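You operate a simulated robot arm through the tools that you are given. There is no shell and no other tool.

You run a simulated two-armed robot. Do the job below in one go: nothing can be reset, and whatever is moved stays where it is left.

Task
Push the oven kit drawer shut. Pick up the blue-footed cylinder with one hand, pass it to the other hand and put it on the top of the steel trolley. Turn the grey knob to 3. Open the stoppers drawer under the still, fetch the green stopper from the inside of the stoppers drawer under the still and set it on the corner end of the long bench and shut the still again. Shut the beakers door under the still. Take the measuring cylinder with the largest size on its label from the bench in front of the hot plates and put it on the chiller end of the long bench. Take the yellow-footed cylinder and leave it on top of the green-footed cylinder. Fetch the white cloth and set it on the grey tray. Put the orange-footed cylinder on the worktop before the drying rack away on the top of the narrow wall shelf. Put the 150 ml cone flask from the worktop before the drying rack in the bottom of the sink. Turn the stirrer two knob to 5. Pull the sliding door one open. Do these in any order. Set down upright: blue-footed cylinder, green stopper, measuring cylinder, yellow-footed cylinder, orange-footed cylinder, cone flask.

It is judged by the outcome, as a careful person would: the job done as asked, and still so three seconds after it is handed in. It fails if anything else is knocked over, pushed out of place, dropped, spilled or broken. Lids that push on must go on centred and level and be pressed home; caps that screw on are set level and turned clockwise until they are tight. Flat cloth is picked up by pressing the open fingertips on it (5 to 10 N) and closing them slowly along it; thin cloth reads only 2 to 8 mm in the jaws.

Robot
Two 7-joint arms with two-finger parallel grippers on one trunk, on a base that drives. Base frame: it is fixed to the floor where the robot stands at the start and does not move with it; the origin is under the middle of the robot, x ahead of it, y to its left, z up. Readings come in m, rad, newtons and seconds.
The left shoulder is at the start at [-0.099, 0.119, 0.8], the right one opposite. With the tool pointing down near the work surface each hand reaches from about 0.12 to 0.56 m from the robot's upright axis, wherever it stands, measured 20 degrees to its own side. Places, roughly: beakers door under the still [-1, 1.6, 0.3]; blue-footed cylinder [-3.25, 0.75, 1.25]; bottom of the sink [-2.8, -0.4, 0.6]; chiller end of the long bench (20x29 cm) [-0.34, 1.88, 0.8]; cone flask [-2.75, -1, 1]; corner end of the long bench [-2.7, 2, 0.8]; green stopper (4x3x5 cm) [-1, 1.9, 0.6]; green-footed cylinder [-3.25, 1, 1.25]; grey knob [-1.4, 1.9, 1]; grey tray (23x16x3 cm) [1.7, 0.6, 0.5]; measuring cylinder [-2, 1.75, 1]; orange-footed cylinder [-2.75, -1, 1]; oven kit drawer [-2.5, 0.4, 0.7]; sliding door one [1.5, 0.2, 0.4]; stirrer two knob [-1.9, -1.3, 0.9]; stoppers drawer under the still [-1, 1.9, 0.6]; top of the narrow wall shelf (13x88 cm) [-3.14, 1.16, 1.14]; top of the steel trolley [-1.1, 0.2, 0.8]; white cloth (10x7x3 cm) [-2.6, -0.6, 0.9]; yellow-footed cylinder [-3.25, 1, 1.25]. Payload 3.43 kg a hand.
Tool frame (each hand has its own): the origin (TCP) lies between the finger pads and is the grasp point; the fingertips stand 0.03 m ahead of it; z points along the fingers, y is the line along which they close. The gripper opens to 0.094 m. The fingers are 0.028 m wide and 0.01 m thick; the gripper's body (0.05 by 0.096 m) begins 0.055 m behind the TCP.
Orientation is that of the tool frame in the base frame, as a unit quaternion [w, x, y, z]. With the fingers straight down and closing along the base's y, the tool's x points along the base's -x, its y along +y and its z along -z.

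Tools
- The arms move only by the tool arm_command. It takes "left_motion", "right_motion" or both (then of equal length, played together; a hand with none holds still); each is a list of rows, each a list of 7 numbers: the turn, a rotation vector about the tool's x, y, z in rad, then the shift along the tool's x, y, z in cm, then the finger opening in cm, from 0 to 9.4. In form: [[ax, ay, az, dx, dy, dz, fingers], ...]. A call has 1 to 20 rows; each row shifts and turns the commanded pose from where the row before left it, along the tool's axes as they then stand. Rows are played at 5 a second. More than 0.05 m and 0.15 rad between two rows, or a gripper value outside its range, and nothing of the call is played. A pose out of reach is approached as far as the arm can. The call stops where the force on the tool passes 40 N (or 10 N more than at its start, if that is more) or the arm is blocked; 0.2 s more then pass. The fingers move at their own pace (about 0.153 m/s each) and stop on an object; they squeeze with about 23 N. The grip force told is the motor's: it shows also when the fingers shut on nothing. Time passes only in rows, and 0.2 s behind the last, so rows that do not move let the fingers close. The reply holds the time, the measured pose of the TCP, the force on the tool along the base axes, the opening and the grip force, in the units named above and with some noise, with the torque about the TCP (base axes, N m) and any sound that the robot's microphone picked up.
- Cameras (640 x 400 px; columns grow to the right, rows downward): "scene" is now at [0, -0.0307, 1.474]; the picture's right is [-0.64, -0.77, 0.00], its down [-0.70, 0.58, -0.41] and it looks along [0.32, -0.27, -0.91] (base axes); focal length 214 px, centre (320, 200). "left" rides on the left gripper at [0.076, -0.014, -0.102] in its tool frame; the picture's right is [0.18, 0.98, 0.00], its down [-0.75, 0.14, -0.64] and it looks along [-0.63, 0.12, 0.77] (tool axes); focal length 243 px, centre (320, 200). "right" rides on the right gripper at [0.076, 0.014, -0.103] in its tool frame; the picture's right is [-0.18, 0.98, 0.00], its down [-0.75, -0.14, -0.64] and it looks along [-0.63, -0.12, 0.77] (tool axes); focal length 243 px, centre (320, 200). There is no depth. A picture from a camera that has moved, and an enlarged one, comes with that camera's place and axes in the base frame and with its lens. The place of the scene camera against the robot may be out by one fixed shift of up to 0.025 m in any direction.
- capture(camera): a new picture of that camera. No time passes.
- lift_body(by): slides the trunk up (or, below 0, down) by that many m; the arms and the scene camera ride with it, the base frame stays. It gives what a move gives, with no picture.
- steer(legs): drives the robot by 1 to 6 legs, each [ahead, left, turn to the left] in m, m and rad, along the robot's own axes; the way and the turn of a leg run together, so that a leg with both is an arc; at most 1.5 m and 3.142 rad a leg. The arms and the cameras ride along, it lands a little off, and it stops where it bumps. It gives what a move gives.
- pan_tilt(pan, tilt): turns the head with the scene camera to pan (to the left, within 2.496 rad either way) and tilt (down, from -0.506 to 1.204), counted from straight ahead of the robot. It gives what a move gives.
- enlarge(camera, box): a new picture of the part [left, top, right, bottom] of that camera's present view, enlarged. No time passes.
- job_done(): hands the job in; it is judged then, once.

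Places have to be worked out from the pictures, the camera data and where the tool is seen. Open the grippers and draw the arms clear of the work before you hand the job in, unless the task says otherwise.

The tools are called after ">>>" as a command line: name --argument value ..., lists and objects as JSON in quotes. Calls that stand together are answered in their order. arm_command: Moves the arms, as the interface text tells. Its arguments: {"type":"object","properties":{"left_motion":{"type":"array"},"right_motion":{"type":"array"}},"required":[]} The other tools are called the same way: lift_body (by) slides the trunk up or down; steer (legs) drives the base; pan_tilt (pan, tilt) turns the head that bears the scene camera; capture (camera) takes a picture; enlarge (camera, box) takes an enlarged picture of a part of a camera's view; job_done () hands the job in.

At the start:

```text
clock: 0.0
left_position: [0.3259, 0.162, 1.047]
left_ee_rot: [0.0, 0.0, 1.0, 0.001]
left_ft_force: [0.4, -0.2, 0.1]
left_torque: [0.0, -0.01, 0.01]
left_grip_width: 0.0941
left_grasp_force: 0.0
right_position: [0.3325, -0.1478, 1.0702]
right_ee_rot: [-0.001, -0.001, 1.0, 0.0]
right_ft_force: [-0.5, 0.8, -0.3]
right_torque: [-0.01, 0.0, 0.0]
right_grip_width: 0.0938
right_grasp_force: 0.0
trunk travel left (down, up): [-0.225, 0.11]
robot x, y, heading: [-0.005, 0.0006, -0.001]
head pan, tilt: [-0.696, 1.145]
```

scene: 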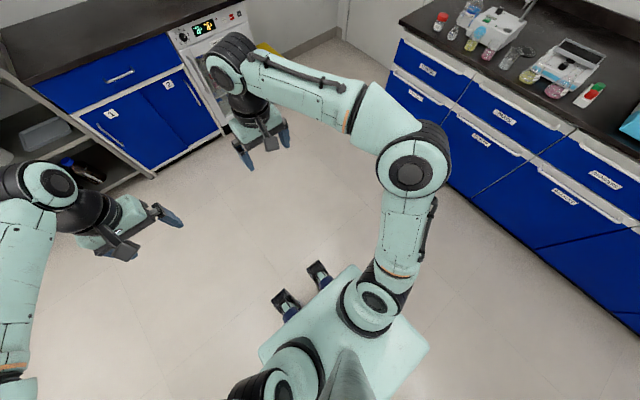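
right: 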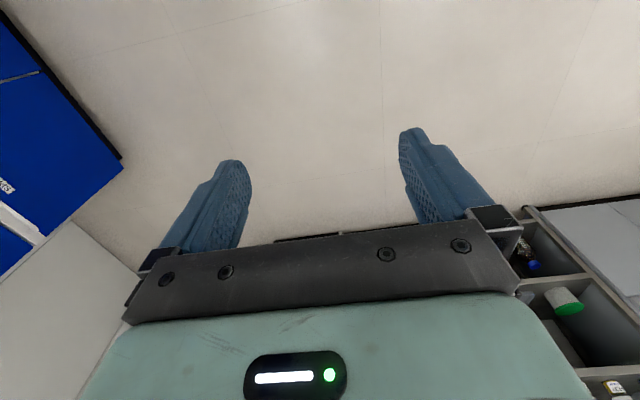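
left: 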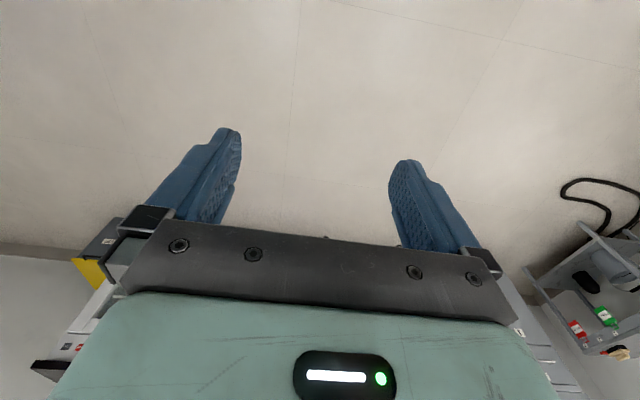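

I begin by looking around with the head to see the room layout.

>>> pan_tilt --pan 0.0 --tilt 0.5

>>> capture --camera "scene"

>>> pan_tilt --pan 1.2 --tilt 0.4

>>> capture --camera "scene"

>>> pan_tilt --pan 2.4 --tilt 0.4

>>> capture --camera "scene"

>>> pan_tilt --pan -1.2 --tilt 0.4

>>> capture --camera "scene"

>>> pan_tilt --pan -2.4 --tilt 0.4

>>> capture --camera "scene"

```text
clock: 1.1
left_position: [0.3266, 0.1612, 1.0468]
left_ee_rot: [0.001, 0.0, 1.0, 0.0]
left_ft_force: [0.3, -0.6, 0.6]
left_torque: [0.0, 0.0, -0.06]
left_grip_width: 0.094
left_grasp_force: 0.0
right_position: [0.3328, -0.1471, 1.0698]
right_ee_rot: [0.0, 0.0, 1.0, 0.001]
right_ft_force: [0.5, -0.6, 0.1]
right_torque: [-0.02, -0.02, 0.01]
right_grip_width: 0.0939
right_grasp_force: 0.1
trunk travel left (down, up): [-0.225, 0.11]
robot x, y, heading: [0.0029, -0.0016, 0.002]
head pan, tilt: [0.0, 0.499]
```

```text
taken
camera scene: at [0.0449, 0.0077, 1.5244], right [0.0, -1.0, 0.0], down [-0.48, 0.0, -0.88], along [0.88, 0.0, -0.48], focal length 214 px, centre (320, 200)
```

scene: 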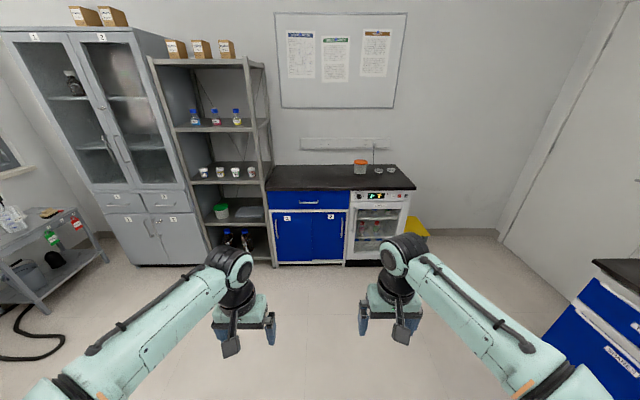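

```text
clock: 2.5
left_position: [0.3261, 0.1619, 1.0468]
left_ee_rot: [0.0, 0.0, 1.0, 0.0]
left_ft_force: [0.4, 0.2, 0.1]
left_torque: [0.03, 0.01, 0.0]
left_grip_width: 0.0937
left_grasp_force: 0.1
right_position: [0.3321, -0.1466, 1.0693]
right_ee_rot: [-0.001, 0.0, 1.0, 0.0]
right_ft_force: [0.1, -0.2, 0.3]
right_torque: [-0.01, 0.02, -0.01]
right_grip_width: 0.0944
right_grasp_force: 0.1
trunk travel left (down, up): [-0.225, 0.11]
robot x, y, heading: [-0.001, -0.0001, -0.005]
head pan, tilt: [1.201, 0.4]
```

```text
taken
camera scene: at [-0.0125, 0.0941, 1.5336], right [0.93, -0.36, 0.0], down [-0.14, -0.36, -0.92], along [0.33, 0.86, -0.39], focal length 214 px, centre (320, 200)
```

scene: 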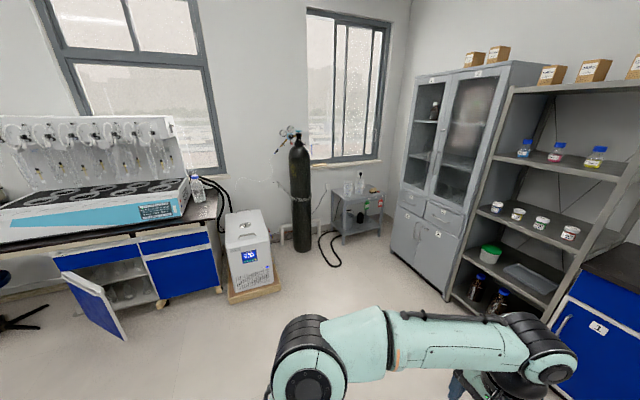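

```text
clock: 3.9
left_position: [0.3258, 0.1611, 1.0469]
left_ee_rot: [0.001, 0.0, 1.0, 0.0]
left_ft_force: [0.7, 0.0, 0.6]
left_torque: [0.0, 0.0, -0.01]
left_grip_width: 0.094
left_grasp_force: 0.0
right_position: [0.3331, -0.1479, 1.0699]
right_ee_rot: [-0.001, 0.0, 1.0, 0.0]
right_ft_force: [-0.3, 0.2, -0.2]
right_torque: [-0.02, -0.01, 0.01]
right_grip_width: 0.094
right_grasp_force: 0.1
trunk travel left (down, up): [-0.225, 0.11]
robot x, y, heading: [0.0016, -0.0026, 0.002]
head pan, tilt: [2.4, 0.4]
```

```text
taken
camera scene: at [-0.1143, 0.0705, 1.5336], right [0.68, 0.74, 0.0], down [0.29, -0.26, -0.92], along [-0.68, 0.62, -0.39], focal length 214 px, centre (320, 200)
```

scene: 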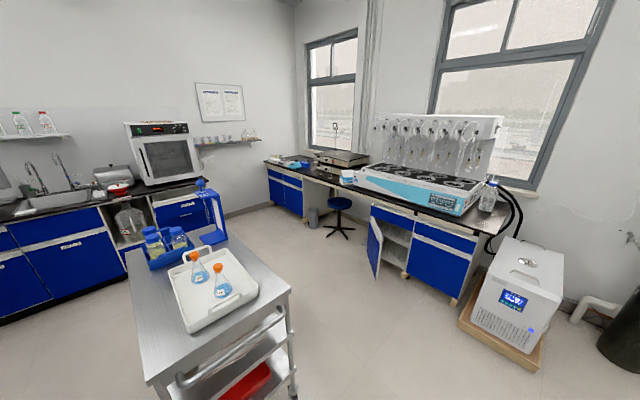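

```text
clock: 6.9
left_position: [0.3256, 0.1609, 1.0461]
left_ee_rot: [0.0, 0.001, 1.0, 0.0]
left_ft_force: [-0.9, 0.5, -0.2]
left_torque: [-0.02, 0.01, 0.03]
left_grip_width: 0.0941
left_grasp_force: 0.0
right_position: [0.3314, -0.1462, 1.0703]
right_ee_rot: [0.0, 0.0, 1.0, 0.0]
right_ft_force: [0.1, -0.5, -0.4]
right_torque: [-0.02, -0.02, -0.02]
right_grip_width: 0.094
right_grasp_force: 0.1
trunk travel left (down, up): [-0.225, 0.11]
robot x, y, heading: [0.0031, 0.0013, -0.002]
head pan, tilt: [-1.201, 0.4]
```

```text
taken
camera scene: at [-0.0125, -0.0785, 1.5336], right [-0.93, -0.36, 0.0], down [-0.14, 0.36, -0.92], along [0.33, -0.86, -0.39], focal length 214 px, centre (320, 200)
```

scene: 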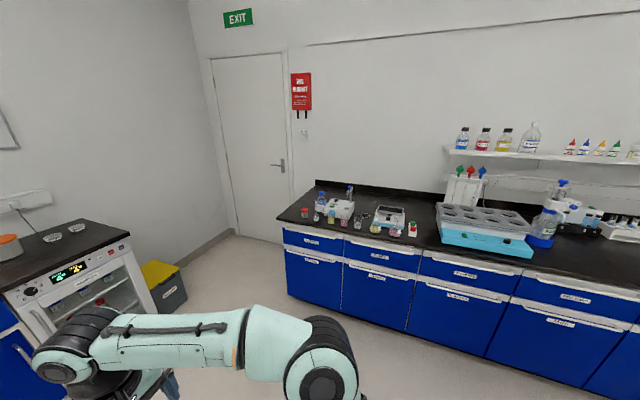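

```text
clock: 8.3
left_position: [0.3262, 0.1611, 1.0463]
left_ee_rot: [0.0, 0.001, 1.0, -0.001]
left_ft_force: [0.5, 0.5, 0.0]
left_torque: [-0.03, -0.02, 0.06]
left_grip_width: 0.0939
left_grasp_force: 0.1
right_position: [0.3328, -0.1472, 1.0696]
right_ee_rot: [0.0, 0.0, 1.0, 0.0]
right_ft_force: [-0.8, 0.5, -0.9]
right_torque: [0.0, 0.0, -0.01]
right_grip_width: 0.0942
right_grasp_force: 0.0
trunk travel left (down, up): [-0.225, 0.11]
robot x, y, heading: [-0.0018, 0.0013, 0.001]
head pan, tilt: [-2.4, 0.4]
```

```text
taken
camera scene: at [-0.1143, -0.0549, 1.5336], right [-0.68, 0.74, 0.0], down [0.29, 0.26, -0.92], along [-0.68, -0.62, -0.39], focal length 214 px, centre (320, 200)
```

scene: 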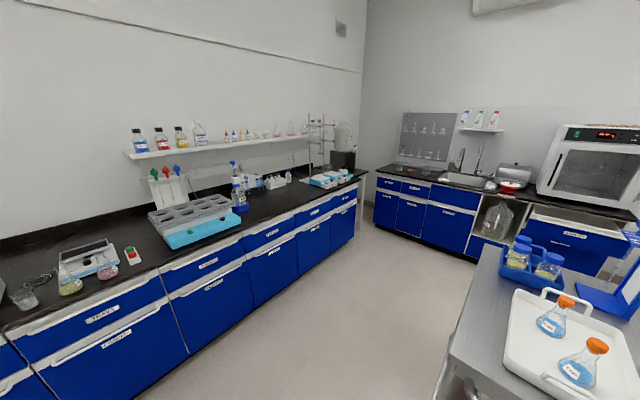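

The room layout is clear now; first task nearby is sliding door one on the blue cabinet ahead. I look closer at it and the shelf rack with the grey tray.

>>> pan_tilt --pan 0.1 --tilt 0.5

>>> enlarge --camera "scene" --box '[240, 130, 480, 280]'

>>> enlarge --camera "scene" --box '[160, 130, 360, 280]'

```text
clock: 10.5
left_position: [0.3253, 0.1603, 1.0461]
left_ee_rot: [0.0, 0.0, 1.0, 0.0]
left_ft_force: [-0.2, -0.2, 0.2]
left_torque: [0.02, 0.0, 0.0]
left_grip_width: 0.0939
left_grasp_force: 0.0
right_position: [0.3323, -0.146, 1.07]
right_ee_rot: [0.0, 0.0, 1.0, 0.0]
right_ft_force: [0.3, 1.0, 0.4]
right_torque: [-0.04, 0.0, -0.01]
right_grip_width: 0.0942
right_grasp_force: 0.0
trunk travel left (down, up): [-0.225, 0.11]
robot x, y, heading: [-0.0006, 0.0025, -0.001]
head pan, tilt: [0.099, 0.499]
```

```text
2.67 times, centred on (360, 205) of scene
camera zoom: at [0.0445, 0.0168, 1.5244], right [0.1, -1.0, 0.0], down [-0.48, -0.05, -0.88], along [0.87, 0.09, -0.48], focal length 572 px, centre (213, 187)
```

zoom: 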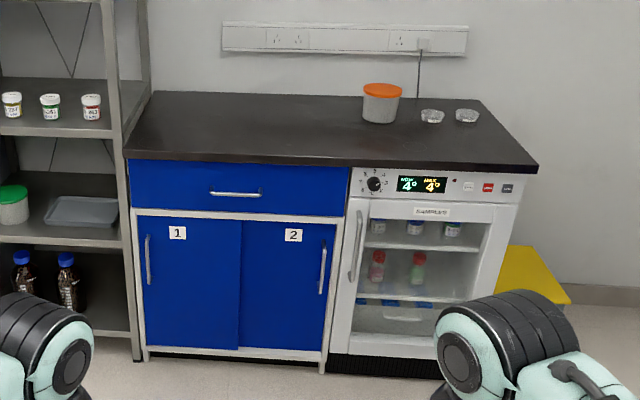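

```text
2.67 times, centred on (260, 205) of scene
camera zoom: at [0.0445, 0.0168, 1.5244], right [0.1, -1.0, 0.0], down [-0.48, -0.05, -0.88], along [0.87, 0.09, -0.48], focal length 572 px, centre (480, 187)
```

zoom: 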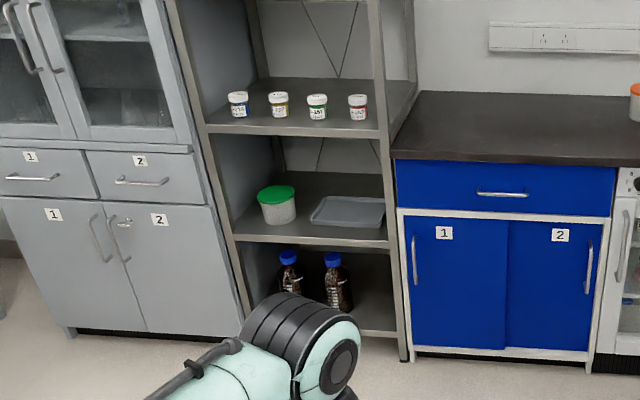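

Sliding door one has a vertical bar handle at its left edge, about [1.47, 0.37, 0.45], and it slides to the right behind door 2. I lower the trunk and drive up to it.

>>> lift_body --by -0.2

>>> steer --legs '[[0.7, 0.05, 0]]'

>>> pan_tilt --pan 0.3 --tilt 0.8

>>> capture --camera "scene"

```text
clock: 12.7
left_position: [0.3256, 0.1614, 0.8473]
left_ee_rot: [0.0, 0.001, 1.0, -0.001]
left_ft_force: [-0.2, -0.4, -0.6]
left_torque: [-0.02, -0.02, -0.02]
left_grip_width: 0.0941
left_grasp_force: 0.0
right_position: [0.3318, -0.1459, 0.8711]
right_ee_rot: [0.0, 0.0, 1.0, 0.0]
right_ft_force: [0.4, 0.8, -0.2]
right_torque: [0.02, 0.0, -0.04]
right_grip_width: 0.0942
right_grasp_force: 0.1
trunk travel left (down, up): [-0.025, 0.31]
robot x, y, heading: [0.0002, 0.0014, 0.004]
head pan, tilt: [0.099, 0.499]
```

```text
clock: 16.6
left_position: [1.0379, 0.2064, 0.846]
left_ee_rot: [0.0, 0.004, 1.0, 0.0]
left_ft_force: [-0.5, 0.5, 0.2]
left_torque: [0.03, -0.04, -0.01]
left_grip_width: 0.0939
left_grasp_force: 0.1
right_position: [1.0413, -0.1011, 0.87]
right_ee_rot: [0.0, 0.004, 1.0, 0.0]
right_ft_force: [0.2, 0.2, -0.2]
right_torque: [-0.01, 0.02, 0.0]
right_grip_width: 0.0942
right_grasp_force: 0.0
trunk travel left (down, up): [-0.025, 0.31]
robot x, y, heading: [0.7091, 0.0487, -0.004]
head pan, tilt: [0.099, 0.499]
```

```text
clock: 17.4
left_position: [1.039, 0.2074, 0.8454]
left_ee_rot: [0.0, 0.004, 1.0, 0.0]
left_ft_force: [0.0, 0.4, -0.6]
left_torque: [0.0, -0.01, -0.01]
left_grip_width: 0.0938
left_grasp_force: 0.0
right_position: [1.0411, -0.1004, 0.87]
right_ee_rot: [0.0, 0.003, 1.0, 0.0]
right_ft_force: [-0.6, -0.2, 0.3]
right_torque: [-0.01, 0.0, 0.01]
right_grip_width: 0.0941
right_grasp_force: 0.0
trunk travel left (down, up): [-0.025, 0.31]
robot x, y, heading: [0.7093, 0.047, -0.006]
head pan, tilt: [0.3, 0.799]
```

```text
taken
camera scene: at [0.7873, 0.0795, 1.292], right [0.29, -0.96, 0.0], down [-0.69, -0.21, -0.7], along [0.67, 0.2, -0.72], focal length 214 px, centre (320, 200)
```

scene: 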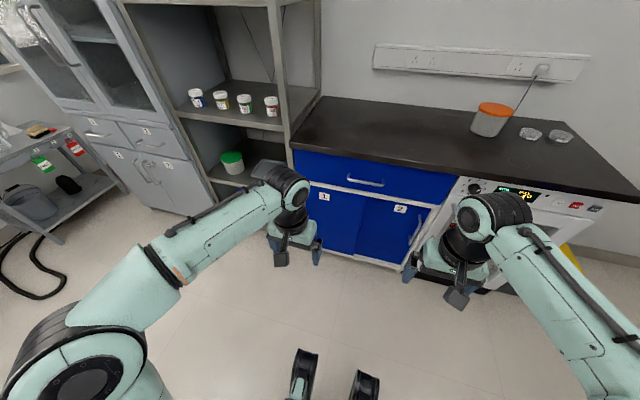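

The left forearm hides the handle. I turn the left hand to point forward (toward the cabinet) with partially closed fingers.

>>> arm_command --left_motion '[[0, -0.1428, 0, 0, 0, 0, 6], [0, -0.1428, 0, 0, 0, 0, 6], [0, -0.1428, 0, 0, 0, 0, 6], [0, -0.1428, 0, 0, 0, 0, 6], [0, -0.1428, 0, 0, 0, 0, 6], [0, -0.1428, 0, 0, 0, 0, 6], [0, -0.1428, 0, 0, 0, 0, 6], [0, -0.1428, 0, 0, 0, 0, 6], [0, -0.1428, 0, 0, 0, 0, 6], [0, -0.1428, 0, 0, 0, 0, 6], [0, -0.1428, 0, 0, 0, 0, 6]]'

>>> capture --camera "scene"

>>> capture --camera "left"

```text
clock: 19.7
left_position: [1.0442, 0.1489, 0.8851]
left_ee_rot: [0.685, 0.024, 0.719, -0.117]
left_ft_force: [0.0, -0.4, 0.8]
left_torque: [-0.03, -0.01, 0.01]
left_grip_width: 0.0601
left_grasp_force: 0.0
left hand out of reach, approached as far as the arm can: row 10, 11
right_position: [1.0427, -0.1011, 0.8704]
right_ee_rot: [0.0, 0.003, 1.0, 0.0]
right_ft_force: [-0.4, 0.3, -0.6]
right_torque: [-0.01, 0.0, -0.01]
right_grip_width: 0.094
right_grasp_force: 0.0
trunk travel left (down, up): [-0.025, 0.31]
robot x, y, heading: [0.711, 0.0492, -0.007]
head pan, tilt: [0.3, 0.799]
stopped in row 11 (left hand): the arm was blocked; the commanded pose is now the measured one
```

```text
taken
camera scene: at [0.7872, 0.0796, 1.2919], right [0.29, -0.96, 0.0], down [-0.69, -0.21, -0.7], along [0.67, 0.2, -0.72], focal length 214 px, centre (320, 200)
```

scene: 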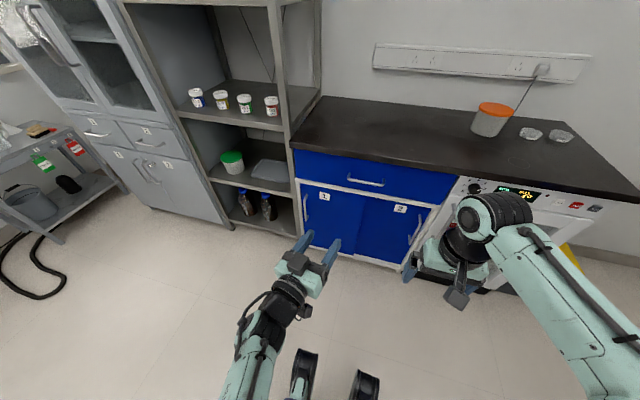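

```text
taken
camera left: at [0.9357, 0.146, 0.8149], right [0.18, 0.93, -0.31], down [-0.56, 0.36, 0.75], along [0.81, 0.04, 0.58], focal length 243 px, centre (320, 200)
```

left: 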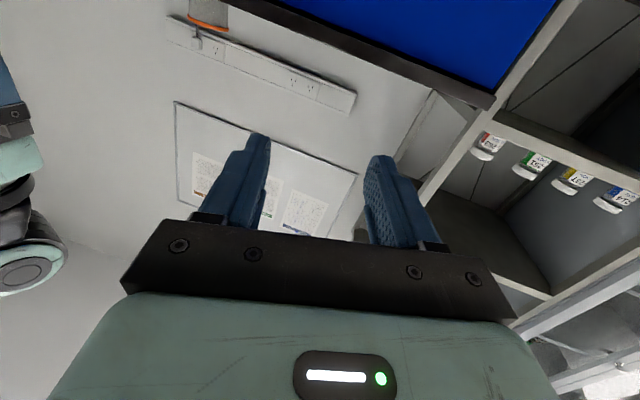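

The hand is nearly forward (wrist limit near the body). The handle is now visible, so I enlarge it for a fix.

>>> enlarge --camera "scene" --box '[270, 160, 450, 280]'

```text
3.33 times, centred on (360, 220) of scene
camera zoom: at [0.7872, 0.0796, 1.2919], right [0.29, -0.96, 0.0], down [-0.69, -0.21, -0.7], along [0.67, 0.2, -0.72], focal length 715 px, centre (187, 133)
```

zoom: 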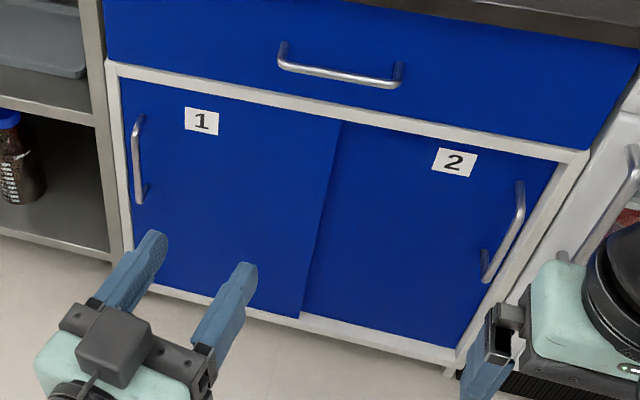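

Handle estimated at about [1.475, 0.36, 0.475] with the bar vertical. I lower the hand beside it and straighten the orientation.

>>> arm_command --left_motion '[[0, 0, 0, 4, 1.8, 1.5, 6], [0, 0, 0, 4, 1.8, 1.5, 6], [0, 0, 0, 4, 1.8, 1.5, 6], [0, 0, 0, 4, 1.8, 1.5, 6], [0, 0, 0, 4, 1.8, 1.5, 6], [0, 0, 0, 4, 1.8, 1.5, 6], [0, 0, 0, 4, 1.8, 1.5, 6], [0, 0, 0, 4, 1.8, 1.5, 6], [-0.099, -0.024, 0.065, 4, 0, 0, 6], [-0.099, -0.024, 0.065, 0, 0, 0, 6]]'

>>> capture --camera "scene"

```text
clock: 21.9
left_position: [1.1608, 0.179, 0.5506]
left_ee_rot: [0.707, 0.001, 0.707, 0.0]
left_ft_force: [0.0, 0.7, -0.3]
left_torque: [0.0, 0.03, 0.0]
left_grip_width: 0.0598
left_grasp_force: 0.1
left hand out of reach, approached as far as the arm can: row 1, 7, 8, 9
right_position: [1.0417, -0.1001, 0.87]
right_ee_rot: [0.0, 0.004, 1.0, 0.0]
right_ft_force: [-0.4, -0.1, -0.3]
right_torque: [0.01, -0.02, -0.01]
right_grip_width: 0.0938
right_grasp_force: 0.0
trunk travel left (down, up): [-0.025, 0.31]
robot x, y, heading: [0.711, 0.0491, -0.004]
head pan, tilt: [0.3, 0.799]
```

```text
taken
camera scene: at [0.7872, 0.0795, 1.2919], right [0.29, -0.96, 0.0], down [-0.69, -0.21, -0.7], along [0.67, 0.2, -0.72], focal length 214 px, centre (320, 200)
```

scene: 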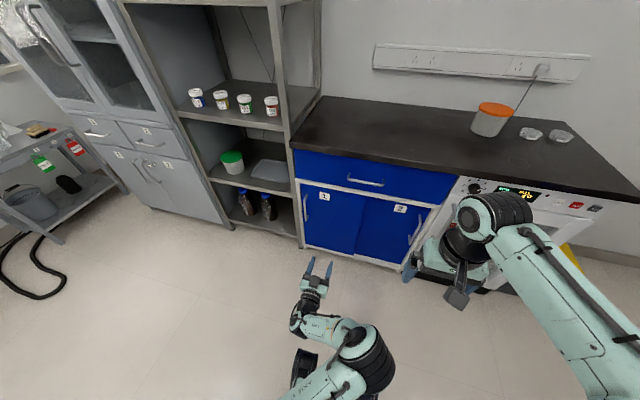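

The hand now points straight ahead at [1.16, 0.18, 0.55]. I drive left and ahead so the fingers line up with the handle, then check with the hand camera.

>>> steer --legs '[[0.13, 0.18, 0]]'

>>> arm_command --left_motion '[[0, 0, 0, 4, 0, 0, 6], [0, 0, 0, 3, 0, 0, 6]]'

>>> capture --camera "left"

>>> capture --camera "scene"

```text
clock: 24.1
left_position: [1.2913, 0.3503, 0.5498]
left_ee_rot: [0.706, 0.002, 0.708, -0.001]
left_ft_force: [0.4, 0.8, -0.9]
left_torque: [0.02, 0.01, 0.02]
left_grip_width: 0.06
left_grasp_force: 0.3
right_position: [1.1727, 0.071, 0.8712]
right_ee_rot: [0.0, 0.005, 1.0, 0.001]
right_ft_force: [0.3, 0.2, 0.3]
right_torque: [0.0, 0.03, 0.01]
right_grip_width: 0.094
right_grasp_force: 0.0
trunk travel left (down, up): [-0.025, 0.31]
robot x, y, heading: [0.8411, 0.2212, -0.008]
head pan, tilt: [0.3, 0.799]
```

```text
clock: 24.7
left_position: [1.2829, 0.3261, 0.5227]
left_ee_rot: [0.707, 0.001, 0.708, 0.001]
left_ft_force: [-0.5, -0.8, 0.8]
left_torque: [-0.01, 0.01, 0.03]
left_grip_width: 0.0601
left_grasp_force: 0.1
left hand out of reach, approached as far as the arm can: row 1, 2
right_position: [1.1725, 0.071, 0.8695]
right_ee_rot: [0.0, 0.005, 1.0, -0.001]
right_ft_force: [-1.0, -0.5, 0.4]
right_torque: [-0.01, 0.01, 0.03]
right_grip_width: 0.0938
right_grasp_force: 0.0
trunk travel left (down, up): [-0.025, 0.31]
robot x, y, heading: [0.8404, 0.2209, -0.007]
head pan, tilt: [0.3, 0.799]
```

```text
taken
camera left: at [1.1791, 0.3123, 0.4464], right [0.0, 0.98, -0.18], down [-0.64, 0.14, 0.75], along [0.77, 0.12, 0.63], focal length 243 px, centre (320, 200)
```

left: 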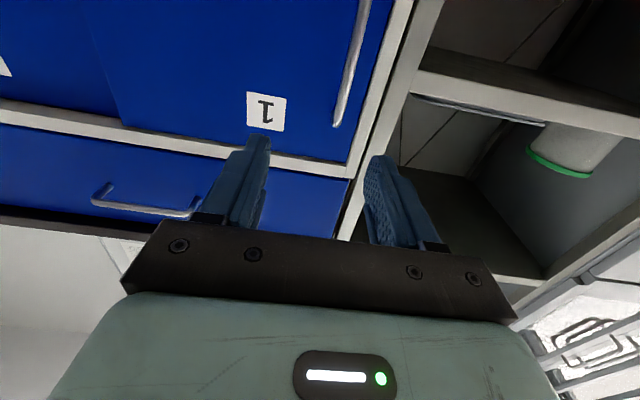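

```text
taken
camera scene: at [0.9183, 0.2518, 1.2919], right [0.29, -0.96, 0.0], down [-0.69, -0.21, -0.7], along [0.67, 0.2, -0.72], focal length 214 px, centre (320, 200)
```

scene: 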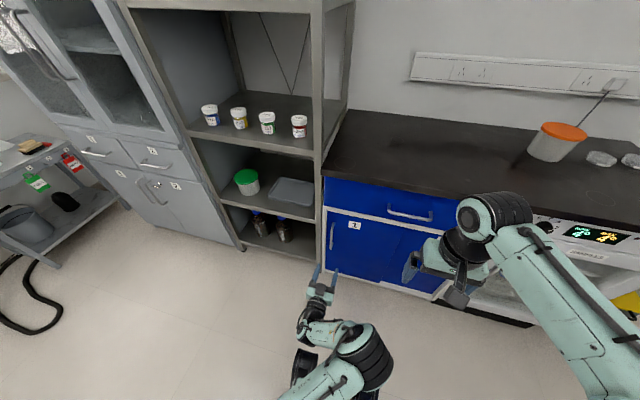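

The forward-level pose is at the joint limits, so I pitch the hand down about 30° and shift left; the hand camera puts the handle bar at y≈0.356, z top ≈0.56.

>>> arm_command --left_motion '[[0, 0.13, 0, 0, 0.5, 0, 6], [0, 0.13, 0, 0, 0.5, 0, 6], [0, 0.13, 0, 0, 0.5, 0, 6], [0, 0.13, 0, 0, 0.5, 0, 6], [0, 0, 0, 0, 1.0, 0, 6]]'

>>> capture --camera "left"

```text
clock: 25.9
left_position: [1.2821, 0.3567, 0.5226]
left_ee_rot: [0.501, 0.001, 0.866, 0.001]
left_ft_force: [0.9, 0.2, 0.5]
left_torque: [-0.02, -0.01, 0.02]
left_grip_width: 0.0599
left_grasp_force: 0.0
right_position: [1.1731, 0.0708, 0.8701]
right_ee_rot: [0.0, 0.004, 1.0, 0.0]
right_ft_force: [-0.5, -0.2, -0.4]
right_torque: [-0.01, 0.0, 0.0]
right_grip_width: 0.0941
right_grasp_force: 0.1
trunk travel left (down, up): [-0.025, 0.31]
robot x, y, heading: [0.845, 0.2197, -0.007]
head pan, tilt: [0.3, 0.799]
```

```text
taken
camera left: at [1.155, 0.3425, 0.507], right [-0.09, 0.98, -0.16], down [-0.18, 0.14, 0.97], along [0.98, 0.12, 0.16], focal length 243 px, centre (320, 200)
```

left: 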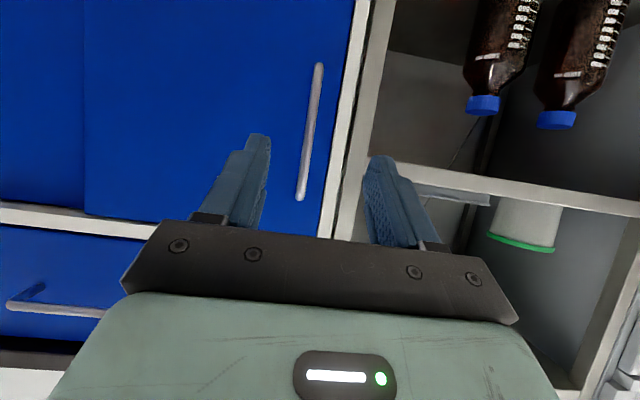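

The hand is well placed with the bar between the fingers' lines; bar centre ≈[1.475, 0.355, 0.475]. I drive 0.12 m ahead and then check again.

>>> steer --legs '[[0.12, 0, 0]]'

>>> capture --camera "left"

```text
clock: 27.1
left_position: [1.4003, 0.3535, 0.5227]
left_ee_rot: [0.501, 0.003, 0.865, -0.001]
left_ft_force: [0.8, -0.7, -0.5]
left_torque: [0.01, 0.0, 0.0]
left_grip_width: 0.0598
left_grasp_force: 0.1
right_position: [1.2909, 0.0689, 0.8698]
right_ee_rot: [0.0, 0.006, 1.0, 0.0]
right_ft_force: [-0.5, 0.3, -0.2]
right_torque: [-0.01, 0.01, -0.02]
right_grip_width: 0.0942
right_grasp_force: 0.1
trunk travel left (down, up): [-0.025, 0.31]
robot x, y, heading: [0.9579, 0.2204, -0.015]
head pan, tilt: [0.3, 0.799]
```

```text
taken
camera left: at [1.2739, 0.3399, 0.5067], right [-0.09, 0.98, -0.16], down [-0.18, 0.14, 0.97], along [0.98, 0.11, 0.17], focal length 243 px, centre (320, 200)
```

left: 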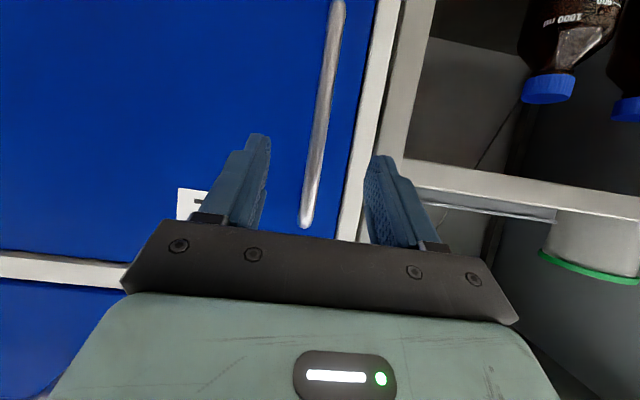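

From the two views the bar is at about x=1.457, y=0.352, z=0.40–0.56. I move the fingers around it.

>>> arm_command --left_motion '[[0, 0, 0, 0.4, 0, 2, 6], [0, 0, 0, 0.4, 0, 2, 6], [0, 0, 0, 0.4, 0, 1.7, 6]]'

>>> capture --camera "left"

```text
clock: 27.9
left_position: [1.4446, 0.3552, 0.4833]
left_ee_rot: [0.501, 0.003, 0.866, -0.001]
left_ft_force: [0.9, -0.5, 0.2]
left_torque: [0.0, 0.01, 0.03]
left_grip_width: 0.06
left_grasp_force: 0.1
right_position: [1.2903, 0.0681, 0.8708]
right_ee_rot: [0.001, 0.006, 1.0, 0.0]
right_ft_force: [0.4, 0.1, 0.5]
right_torque: [-0.02, 0.01, 0.01]
right_grip_width: 0.0943
right_grasp_force: 0.1
trunk travel left (down, up): [-0.025, 0.31]
robot x, y, heading: [0.958, 0.2182, -0.016]
head pan, tilt: [0.3, 0.799]
```

```text
taken
camera left: at [1.3172, 0.3409, 0.4678], right [-0.09, 0.98, -0.16], down [-0.18, 0.14, 0.97], along [0.98, 0.11, 0.17], focal length 243 px, centre (320, 200)
```

left: 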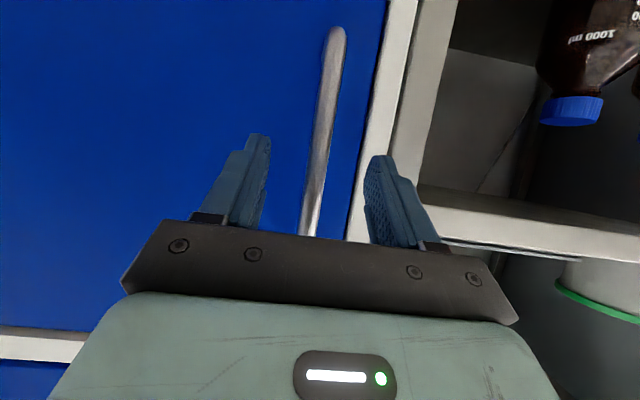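

The bar sits between the fingers at x≈1.46. I go 1 cm deeper, narrow the fingers, and check the grip.

>>> arm_command --left_motion '[[0, 0, 0, -0.3, 0, 1.2, 6], [0, 0, 0, 0, 0, 0, 0], [0, 0, 0, 0, 0, 0, 0], [0, 0, 0, 0, 0, 0, 0]]'

>>> capture --camera "left"

```text
clock: 28.9
left_position: [1.4554, 0.3523, 0.4796]
left_ee_rot: [0.5, 0.003, 0.866, -0.001]
left_ft_force: [0.1, -6.8, -2.4]
left_torque: [0.06, 0.08, -0.03]
left_grip_width: 0.0161
left_grasp_force: 44.6
right_position: [1.2911, 0.0691, 0.8694]
right_ee_rot: [0.0, 0.006, 1.0, 0.0]
right_ft_force: [0.0, 0.0, 0.2]
right_torque: [-0.01, -0.03, 0.01]
right_grip_width: 0.0941
right_grasp_force: 0.1
trunk travel left (down, up): [-0.025, 0.31]
robot x, y, heading: [0.9608, 0.2226, -0.011]
head pan, tilt: [0.3, 0.799]
```

```text
taken
camera left: at [1.3293, 0.3392, 0.4637], right [-0.08, 0.98, -0.16], down [-0.18, 0.14, 0.97], along [0.98, 0.11, 0.17], focal length 243 px, centre (320, 200)
```

left: 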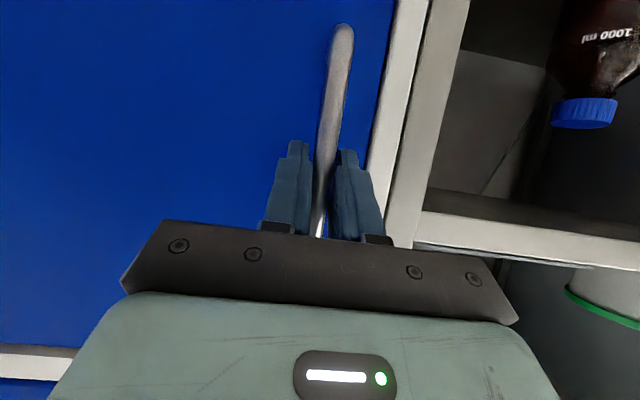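

The bar is gripped (16 mm). I slide the door to the right (−y) with the arm.

>>> arm_command --left_motion '[[0, 0, 0, 0, -1.5, 0, 0], [0, 0, 0, 0, -1.5, 0, 0], [0, 0, 0, 0, -1.5, 0, 0], [0, 0, 0, 0, -1.5, 0, 0], [0, 0, 0, 0, -1.5, 0, 0], [0, 0, 0, 0, -1.5, 0, 0], [0, 0, 0, 0, -1.5, 0, 0], [0, 0, 0, 0, -1.5, 0, 0]]'

>>> capture --camera "scene"

```text
clock: 30.0
left_position: [1.4576, 0.2944, 0.4797]
left_ee_rot: [0.5, 0.004, 0.866, -0.001]
left_ft_force: [17.7, -1.6, -12.8]
left_torque: [0.0, 0.19, -0.17]
left_grip_width: 0.0162
left_grasp_force: 44.8
right_position: [1.2936, 0.0683, 0.87]
right_ee_rot: [-0.001, 0.007, 1.0, 0.0]
right_ft_force: [1.1, 0.5, 0.3]
right_torque: [0.0, 0.01, -0.02]
right_grip_width: 0.0941
right_grasp_force: 0.0
trunk travel left (down, up): [-0.025, 0.31]
robot x, y, heading: [0.9596, 0.219, -0.013]
head pan, tilt: [0.3, 0.799]
stopped in row 5 (left hand): the force on the tool passed its limit at 41 N (the readings are from after the stop); the commanded pose is now the measured one
```

```text
taken
camera scene: at [1.0397, 0.2502, 1.2918], right [0.28, -0.96, 0.0], down [-0.69, -0.2, -0.7], along [0.67, 0.2, -0.72], focal length 214 px, centre (320, 200)
```

scene: 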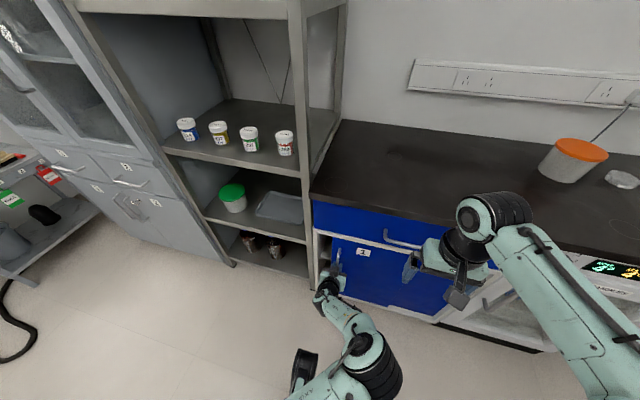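

The door slid 6 cm, then sideways binding from the tight grip. I loosen the fingers to 3 cm so the left finger just pushes the bar, and continue.

>>> arm_command --left_motion '[[0, 0, 0, 0, 0, 0, 3], [0, 0, 0, 0, 0, -0.5, 3], [0, 0, 0, 0, -1.5, 0, 3], [0, 0, 0, 0, -1.5, 0, 3], [0, 0, 0, 0, -1.5, 0, 3], [0, 0, 0, 0, -1.5, 0, 3], [0, 0, 0, 0, -1.5, 0, 3], [0, 0, 0, 0, -1.5, 0, 3]]'

>>> capture --camera "left"

```text
clock: 31.8
left_position: [1.4503, 0.2044, 0.4822]
left_ee_rot: [0.502, 0.002, 0.865, 0.0]
left_ft_force: [0.5, 0.1, -0.3]
left_torque: [0.02, 0.02, -0.01]
left_grip_width: 0.0299
left_grasp_force: 0.1
right_position: [1.2915, 0.0688, 0.8707]
right_ee_rot: [-0.001, 0.006, 1.0, 0.001]
right_ft_force: [-0.5, -1.1, -0.3]
right_torque: [0.03, 0.01, -0.01]
right_grip_width: 0.0939
right_grasp_force: 0.0
trunk travel left (down, up): [-0.025, 0.31]
robot x, y, heading: [0.9591, 0.2184, -0.014]
head pan, tilt: [0.3, 0.799]
```

```text
taken
camera left: at [1.3229, 0.1913, 0.4673], right [-0.08, 0.98, -0.16], down [-0.18, 0.14, 0.97], along [0.98, 0.11, 0.17], focal length 243 px, centre (320, 200)
```

left: 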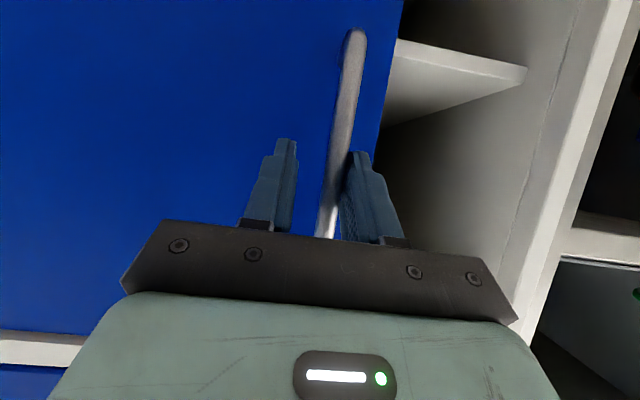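

The door is opening smoothly now. I keep pushing until it stops.

>>> arm_command --left_motion '[[0, 0, 0, 0, -1.5, 0, 3], [0, 0, 0, 0, -1.5, 0, 3], [0, 0, 0, 0, -1.5, 0, 3], [0, 0, 0, 0, -1.5, 0, 3], [0, 0, 0, 0, -1.5, 0, 3], [0, 0, 0, 0, -1.5, 0, 3], [0, 0, 0, 0, -1.5, 0, 3], [0, 0, 0, 0, -1.5, 0, 3], [0, 0, 0, 0, -1.5, 0, 3], [0, 0, 0, 0, -1.5, 0, 3]]'

>>> capture --camera "left"

>>> capture --camera "scene"

```text
clock: 33.4
left_position: [1.4513, 0.1153, 0.4812]
left_ee_rot: [0.5, -0.007, 0.866, 0.009]
left_ft_force: [-20.3, 18.2, 11.9]
left_torque: [0.19, -0.35, 0.57]
left_grip_width: 0.0407
left_grasp_force: 10.0
right_position: [1.2891, 0.0715, 0.8714]
right_ee_rot: [0.001, 0.005, 1.0, -0.001]
right_ft_force: [-0.1, -0.1, -0.3]
right_torque: [-0.02, -0.01, -0.02]
right_grip_width: 0.0941
right_grasp_force: 0.1
trunk travel left (down, up): [-0.025, 0.31]
robot x, y, heading: [0.9605, 0.2161, -0.013]
head pan, tilt: [0.3, 0.799]
stopped in row 8 (left hand): the force on the tool passed its limit at 46 N (the readings are from after the stop); the commanded pose is now the measured one
```

```text
taken
camera left: at [1.3237, 0.098, 0.4664], right [-0.11, 0.98, -0.15], down [-0.18, 0.13, 0.97], along [0.98, 0.14, 0.17], focal length 243 px, centre (320, 200)
```

left: 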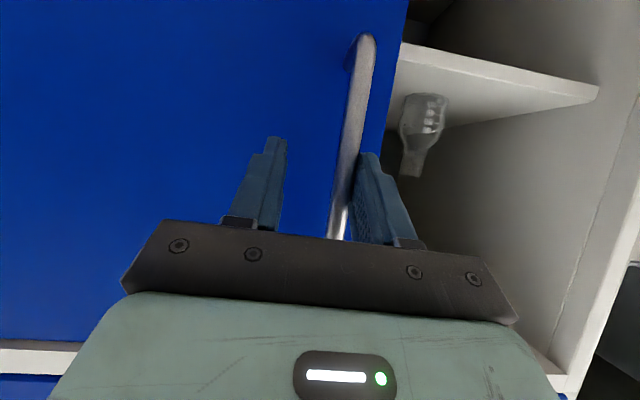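

```text
taken
camera scene: at [1.0342, 0.2523, 1.2921], right [0.29, -0.96, 0.0], down [-0.69, -0.21, -0.7], along [0.67, 0.2, -0.72], focal length 214 px, centre (320, 200)
```

scene: 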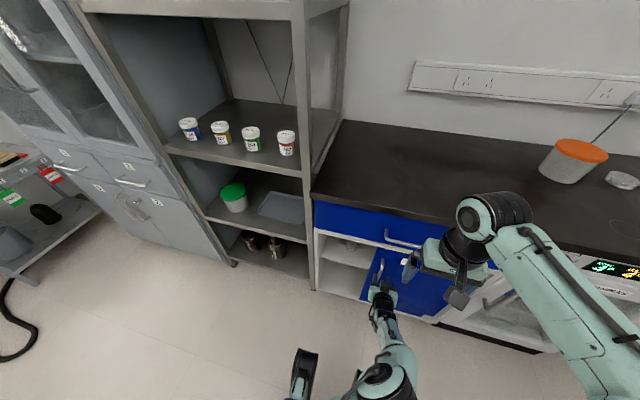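

The push met a stop after ~22 cm of travel. I relax slightly and look closer to see whether it is the end of travel.

>>> arm_command --left_motion '[[0, 0, 0, 0, 0.6, -0.5, 3], [0, 0, 0, 0, 0, 0, 3]]'

>>> capture --camera "left"

>>> enlarge --camera "scene" --box '[290, 180, 480, 340]'

```text
clock: 34.0
left_position: [1.4473, 0.1169, 0.4835]
left_ee_rot: [0.499, -0.004, 0.866, 0.006]
left_ft_force: [4.9, 12.8, -4.0]
left_torque: [-0.14, 0.11, 0.11]
left_grip_width: 0.0373
left_grasp_force: 6.2
right_position: [1.2916, 0.0701, 0.8693]
right_ee_rot: [0.0, 0.006, 1.0, -0.001]
right_ft_force: [0.9, 0.5, -0.3]
right_torque: [0.0, -0.03, 0.04]
right_grip_width: 0.0939
right_grasp_force: 0.0
trunk travel left (down, up): [-0.025, 0.31]
robot x, y, heading: [0.9603, 0.2206, -0.014]
head pan, tilt: [0.3, 0.799]
```

```text
taken
camera left: at [1.3198, 0.1005, 0.4683], right [-0.11, 0.98, -0.15], down [-0.18, 0.13, 0.97], along [0.98, 0.13, 0.16], focal length 243 px, centre (320, 200)
```

left: 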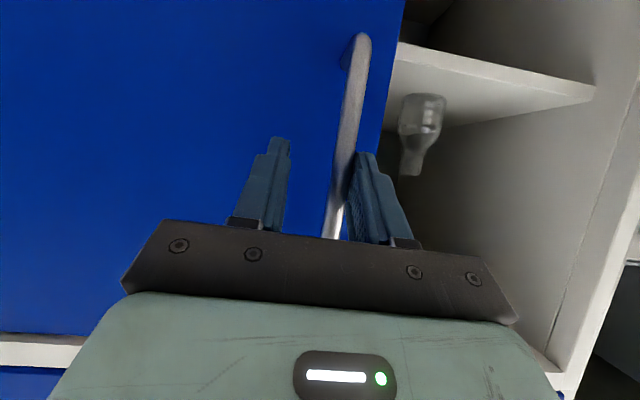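

```text
2.50 times, centred on (385, 260) of scene
camera zoom: at [1.0375, 0.2516, 1.2918], right [0.29, -0.96, 0.0], down [-0.69, -0.2, -0.7], along [0.67, 0.2, -0.72], focal length 536 px, centre (158, 50)
```

zoom: 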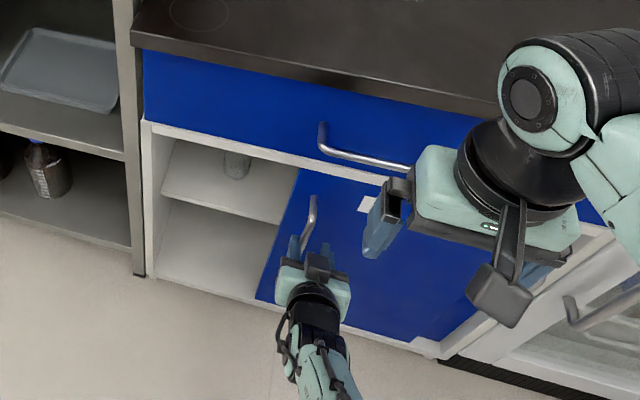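

I test whether this is really the end stop by gripping the bar and pushing further once.

>>> arm_command --left_motion '[[0, 0, 0, 0, 1.2, 0, 3], [0, 0, 0, 0, 0, 0, 0], [0, 0, 0, 0, 0, 0, 0], [0, 0, 0, 0, -1.0, 0, 0], [0, 0, 0, 0, -1.0, 0, 0], [0, 0, 0, 0, -1.0, 0, 0]]'

>>> capture --camera "left"

```text
clock: 35.0
left_position: [1.4466, 0.1286, 0.4842]
left_ee_rot: [0.501, -0.011, 0.865, 0.009]
left_ft_force: [-16.9, 5.6, 12.6]
left_torque: [-0.68, 0.21, 0.19]
left_grip_width: 0.0117
left_grasp_force: 45.2
right_position: [1.2885, 0.07, 0.8716]
right_ee_rot: [0.001, 0.006, 1.0, 0.001]
right_ft_force: [0.2, 0.0, -0.1]
right_torque: [0.01, -0.01, -0.02]
right_grip_width: 0.0938
right_grasp_force: 0.0
trunk travel left (down, up): [-0.025, 0.31]
robot x, y, heading: [0.9574, 0.2175, -0.008]
head pan, tilt: [0.3, 0.799]
stopped in row 4 (left hand): the force on the tool passed its limit at 48 N (the readings are from after the stop); the commanded pose is now the measured one
```

```text
taken
camera left: at [1.3193, 0.111, 0.469], right [-0.12, 0.98, -0.15], down [-0.18, 0.13, 0.97], along [0.98, 0.14, 0.16], focal length 243 px, centre (320, 200)
```

left: 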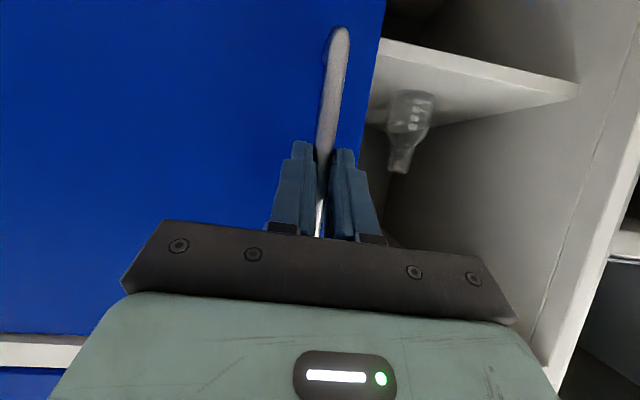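

Firm stop confirmed: the door is fully open (~22.5 cm). I release and retreat.

>>> arm_command --left_motion '[[0, 0, 0, 0, 0, 0, 6], [0, 0, 0, 0, 0, 0, 6], [0, 0, 0, 0, 0, -3, 6], [0, 0, 0, 0, 0, -3, 6], [0, 0, 0, 0, 0, -4, 6], [0, 0, 0, -3, 0, -3, 6]]'

>>> steer --legs '[[-0.4, 0, 0]]'

>>> capture --camera "scene"

```text
clock: 36.4
left_position: [1.3555, 0.1398, 0.572]
left_ee_rot: [0.496, -0.022, 0.868, 0.015]
left_ft_force: [0.1, 0.4, -0.6]
left_torque: [0.02, 0.03, 0.0]
left_grip_width: 0.06
left_grasp_force: 0.1
right_position: [1.2898, 0.0695, 0.8741]
right_ee_rot: [0.004, 0.005, 1.0, 0.002]
right_ft_force: [0.1, 0.4, 0.3]
right_torque: [0.0, 0.0, -0.02]
right_grip_width: 0.0942
right_grasp_force: 0.1
trunk travel left (down, up): [-0.025, 0.31]
robot x, y, heading: [0.956, 0.2183, -0.011]
head pan, tilt: [0.3, 0.799]
```

```text
clock: 39.0
left_position: [0.9407, 0.1374, 0.5743]
left_ee_rot: [0.497, -0.022, 0.867, 0.013]
left_ft_force: [0.2, 0.4, 0.0]
left_torque: [0.0, -0.01, -0.01]
left_grip_width: 0.0598
left_grasp_force: 0.1
right_position: [0.8756, 0.0733, 0.8724]
right_ee_rot: [0.003, 0.006, 1.0, 0.002]
right_ft_force: [-0.3, 0.0, 0.7]
right_torque: [0.04, 0.01, -0.03]
right_grip_width: 0.0938
right_grasp_force: 0.0
trunk travel left (down, up): [-0.025, 0.31]
robot x, y, heading: [0.5448, 0.2245, -0.004]
head pan, tilt: [0.3, 0.799]
```

```text
taken
camera scene: at [0.6216, 0.2551, 1.2919], right [0.29, -0.96, 0.0], down [-0.69, -0.21, -0.7], along [0.67, 0.2, -0.72], focal length 214 px, centre (320, 200)
```

scene: 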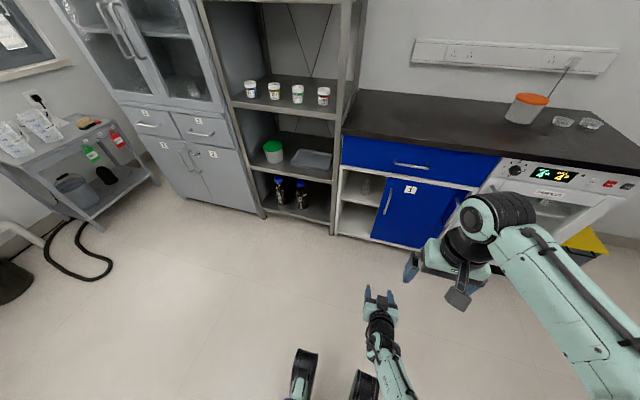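

Sliding door one is open. Now I bring the left hand back to a neutral downward pose, raise the trunk, and look at my own base footprint behind.

>>> arm_command --left_motion '[[0, 0.131, 0, 0, 1.5, 0, 6], [0, 0.131, 0, 0, 1.5, -1, 6], [0, 0.131, 0, 0, 1.5, -2, 6], [0, 0.131, 0, 0, 0, -2, 6], [0, 0.131, 0, 0, 0, -2, 6], [0, 0.131, 0, 0, 0, -2, 6], [0, 0.131, 0, 0, 0, -2, 6], [0, 0.131, 0, 0, 0, -2, 6]]'

>>> lift_body --by 0.2

>>> pan_tilt --pan 2.49 --tilt 1.2

>>> capture --camera "scene"

```text
clock: 40.8
left_position: [0.8797, 0.1811, 0.6867]
left_ee_rot: [-0.005, -0.025, 1.0, 0.001]
left_ft_force: [0.1, -0.9, -0.4]
left_torque: [0.01, 0.03, 0.0]
left_grip_width: 0.0601
left_grasp_force: 0.0
right_position: [0.8756, 0.0729, 0.8712]
right_ee_rot: [0.002, 0.005, 1.0, 0.002]
right_ft_force: [0.3, -0.1, -0.1]
right_torque: [0.02, 0.02, 0.0]
right_grip_width: 0.0942
right_grasp_force: 0.0
trunk travel left (down, up): [-0.025, 0.31]
robot x, y, heading: [0.5477, 0.2249, -0.009]
head pan, tilt: [0.3, 0.799]
```

```text
clock: 42.9
left_position: [0.8789, 0.1798, 0.885]
left_ee_rot: [-0.004, -0.026, 1.0, 0.001]
left_ft_force: [-0.3, -1.0, -0.3]
left_torque: [0.02, -0.01, 0.0]
left_grip_width: 0.0599
left_grasp_force: 0.2
right_position: [0.8758, 0.0737, 1.0732]
right_ee_rot: [0.004, 0.005, 1.0, 0.0]
right_ft_force: [-0.1, -0.7, 0.2]
right_torque: [0.02, -0.01, 0.02]
right_grip_width: 0.0941
right_grasp_force: 0.1
trunk travel left (down, up): [-0.225, 0.11]
robot x, y, heading: [0.5431, 0.2238, -0.01]
head pan, tilt: [0.3, 0.799]
```

```text
clock: 45.0
left_position: [0.8787, 0.1809, 0.8849]
left_ee_rot: [-0.004, -0.026, 1.0, 0.001]
left_ft_force: [0.4, 0.1, 0.5]
left_torque: [-0.03, 0.0, 0.0]
left_grip_width: 0.0597
left_grasp_force: 0.0
right_position: [0.877, 0.0733, 1.0718]
right_ee_rot: [0.004, 0.006, 1.0, 0.001]
right_ft_force: [1.0, 0.6, 0.8]
right_torque: [-0.04, 0.0, 0.0]
right_grip_width: 0.094
right_grasp_force: 0.1
trunk travel left (down, up): [-0.225, 0.11]
robot x, y, heading: [0.5471, 0.2243, -0.003]
head pan, tilt: [2.491, 1.201]
```

```text
taken
camera scene: at [0.4553, 0.2665, 1.4708], right [0.61, 0.79, 0.0], down [0.74, -0.57, -0.36], along [-0.29, 0.22, -0.93], focal length 214 px, centre (320, 200)
```

scene: 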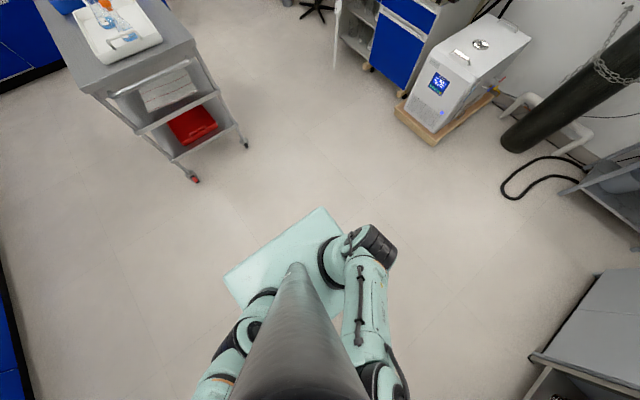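

Base footprint is about x −0.43…+0.2, y ±0.32 about the robot's centre. I turn to face the long bench (+y) and drive into the aisle between trolley and bench.

>>> steer --legs '[[0, 0, 1.575], [0.75, 0, 0], [0, 0.8, 0]]'

>>> pan_tilt --pan 0.5 --tilt 0.6

>>> capture --camera "scene"

```text
clock: 59.6
left_position: [-0.1622, 1.3126, 0.8856]
left_ee_rot: [0.004, 0.715, -0.699, 0.001]
left_ft_force: [0.4, -0.2, 0.2]
left_torque: [-0.02, 0.03, -0.01]
left_grip_width: 0.0599
left_grasp_force: 0.0
right_position: [-0.0545, 1.3064, 1.0718]
right_ee_rot: [0.002, -0.694, 0.72, 0.003]
right_ft_force: [-0.2, 0.1, -0.4]
right_torque: [0.03, -0.01, -0.02]
right_grip_width: 0.0941
right_grasp_force: 0.1
trunk travel left (down, up): [-0.225, 0.11]
robot x, y, heading: [-0.2158, 0.9795, 1.534]
head pan, tilt: [2.491, 1.201]
```

```text
clock: 61.5
left_position: [-0.1622, 1.3129, 0.8849]
left_ee_rot: [0.004, 0.715, -0.699, 0.003]
left_ft_force: [-0.5, 0.0, 0.0]
left_torque: [-0.01, 0.0, -0.02]
left_grip_width: 0.0602
left_grasp_force: 0.1
right_position: [-0.0564, 1.3071, 1.0728]
right_ee_rot: [0.001, -0.693, 0.721, 0.003]
right_ft_force: [0.7, 0.2, 0.4]
right_torque: [0.02, 0.0, -0.01]
right_grip_width: 0.094
right_grasp_force: 0.1
trunk travel left (down, up): [-0.225, 0.11]
robot x, y, heading: [-0.2183, 0.9785, 1.539]
head pan, tilt: [0.499, 0.6]
```

```text
taken
camera scene: at [-0.2595, 1.0242, 1.5153], right [0.89, 0.45, 0.0], down [0.25, -0.51, -0.82], along [-0.37, 0.74, -0.57], focal length 214 px, centre (320, 200)
```

scene: 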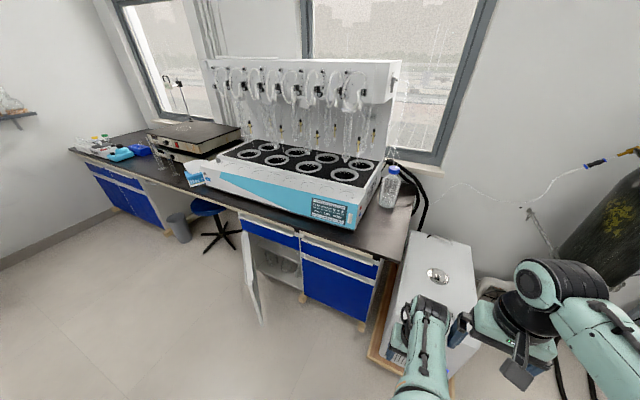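

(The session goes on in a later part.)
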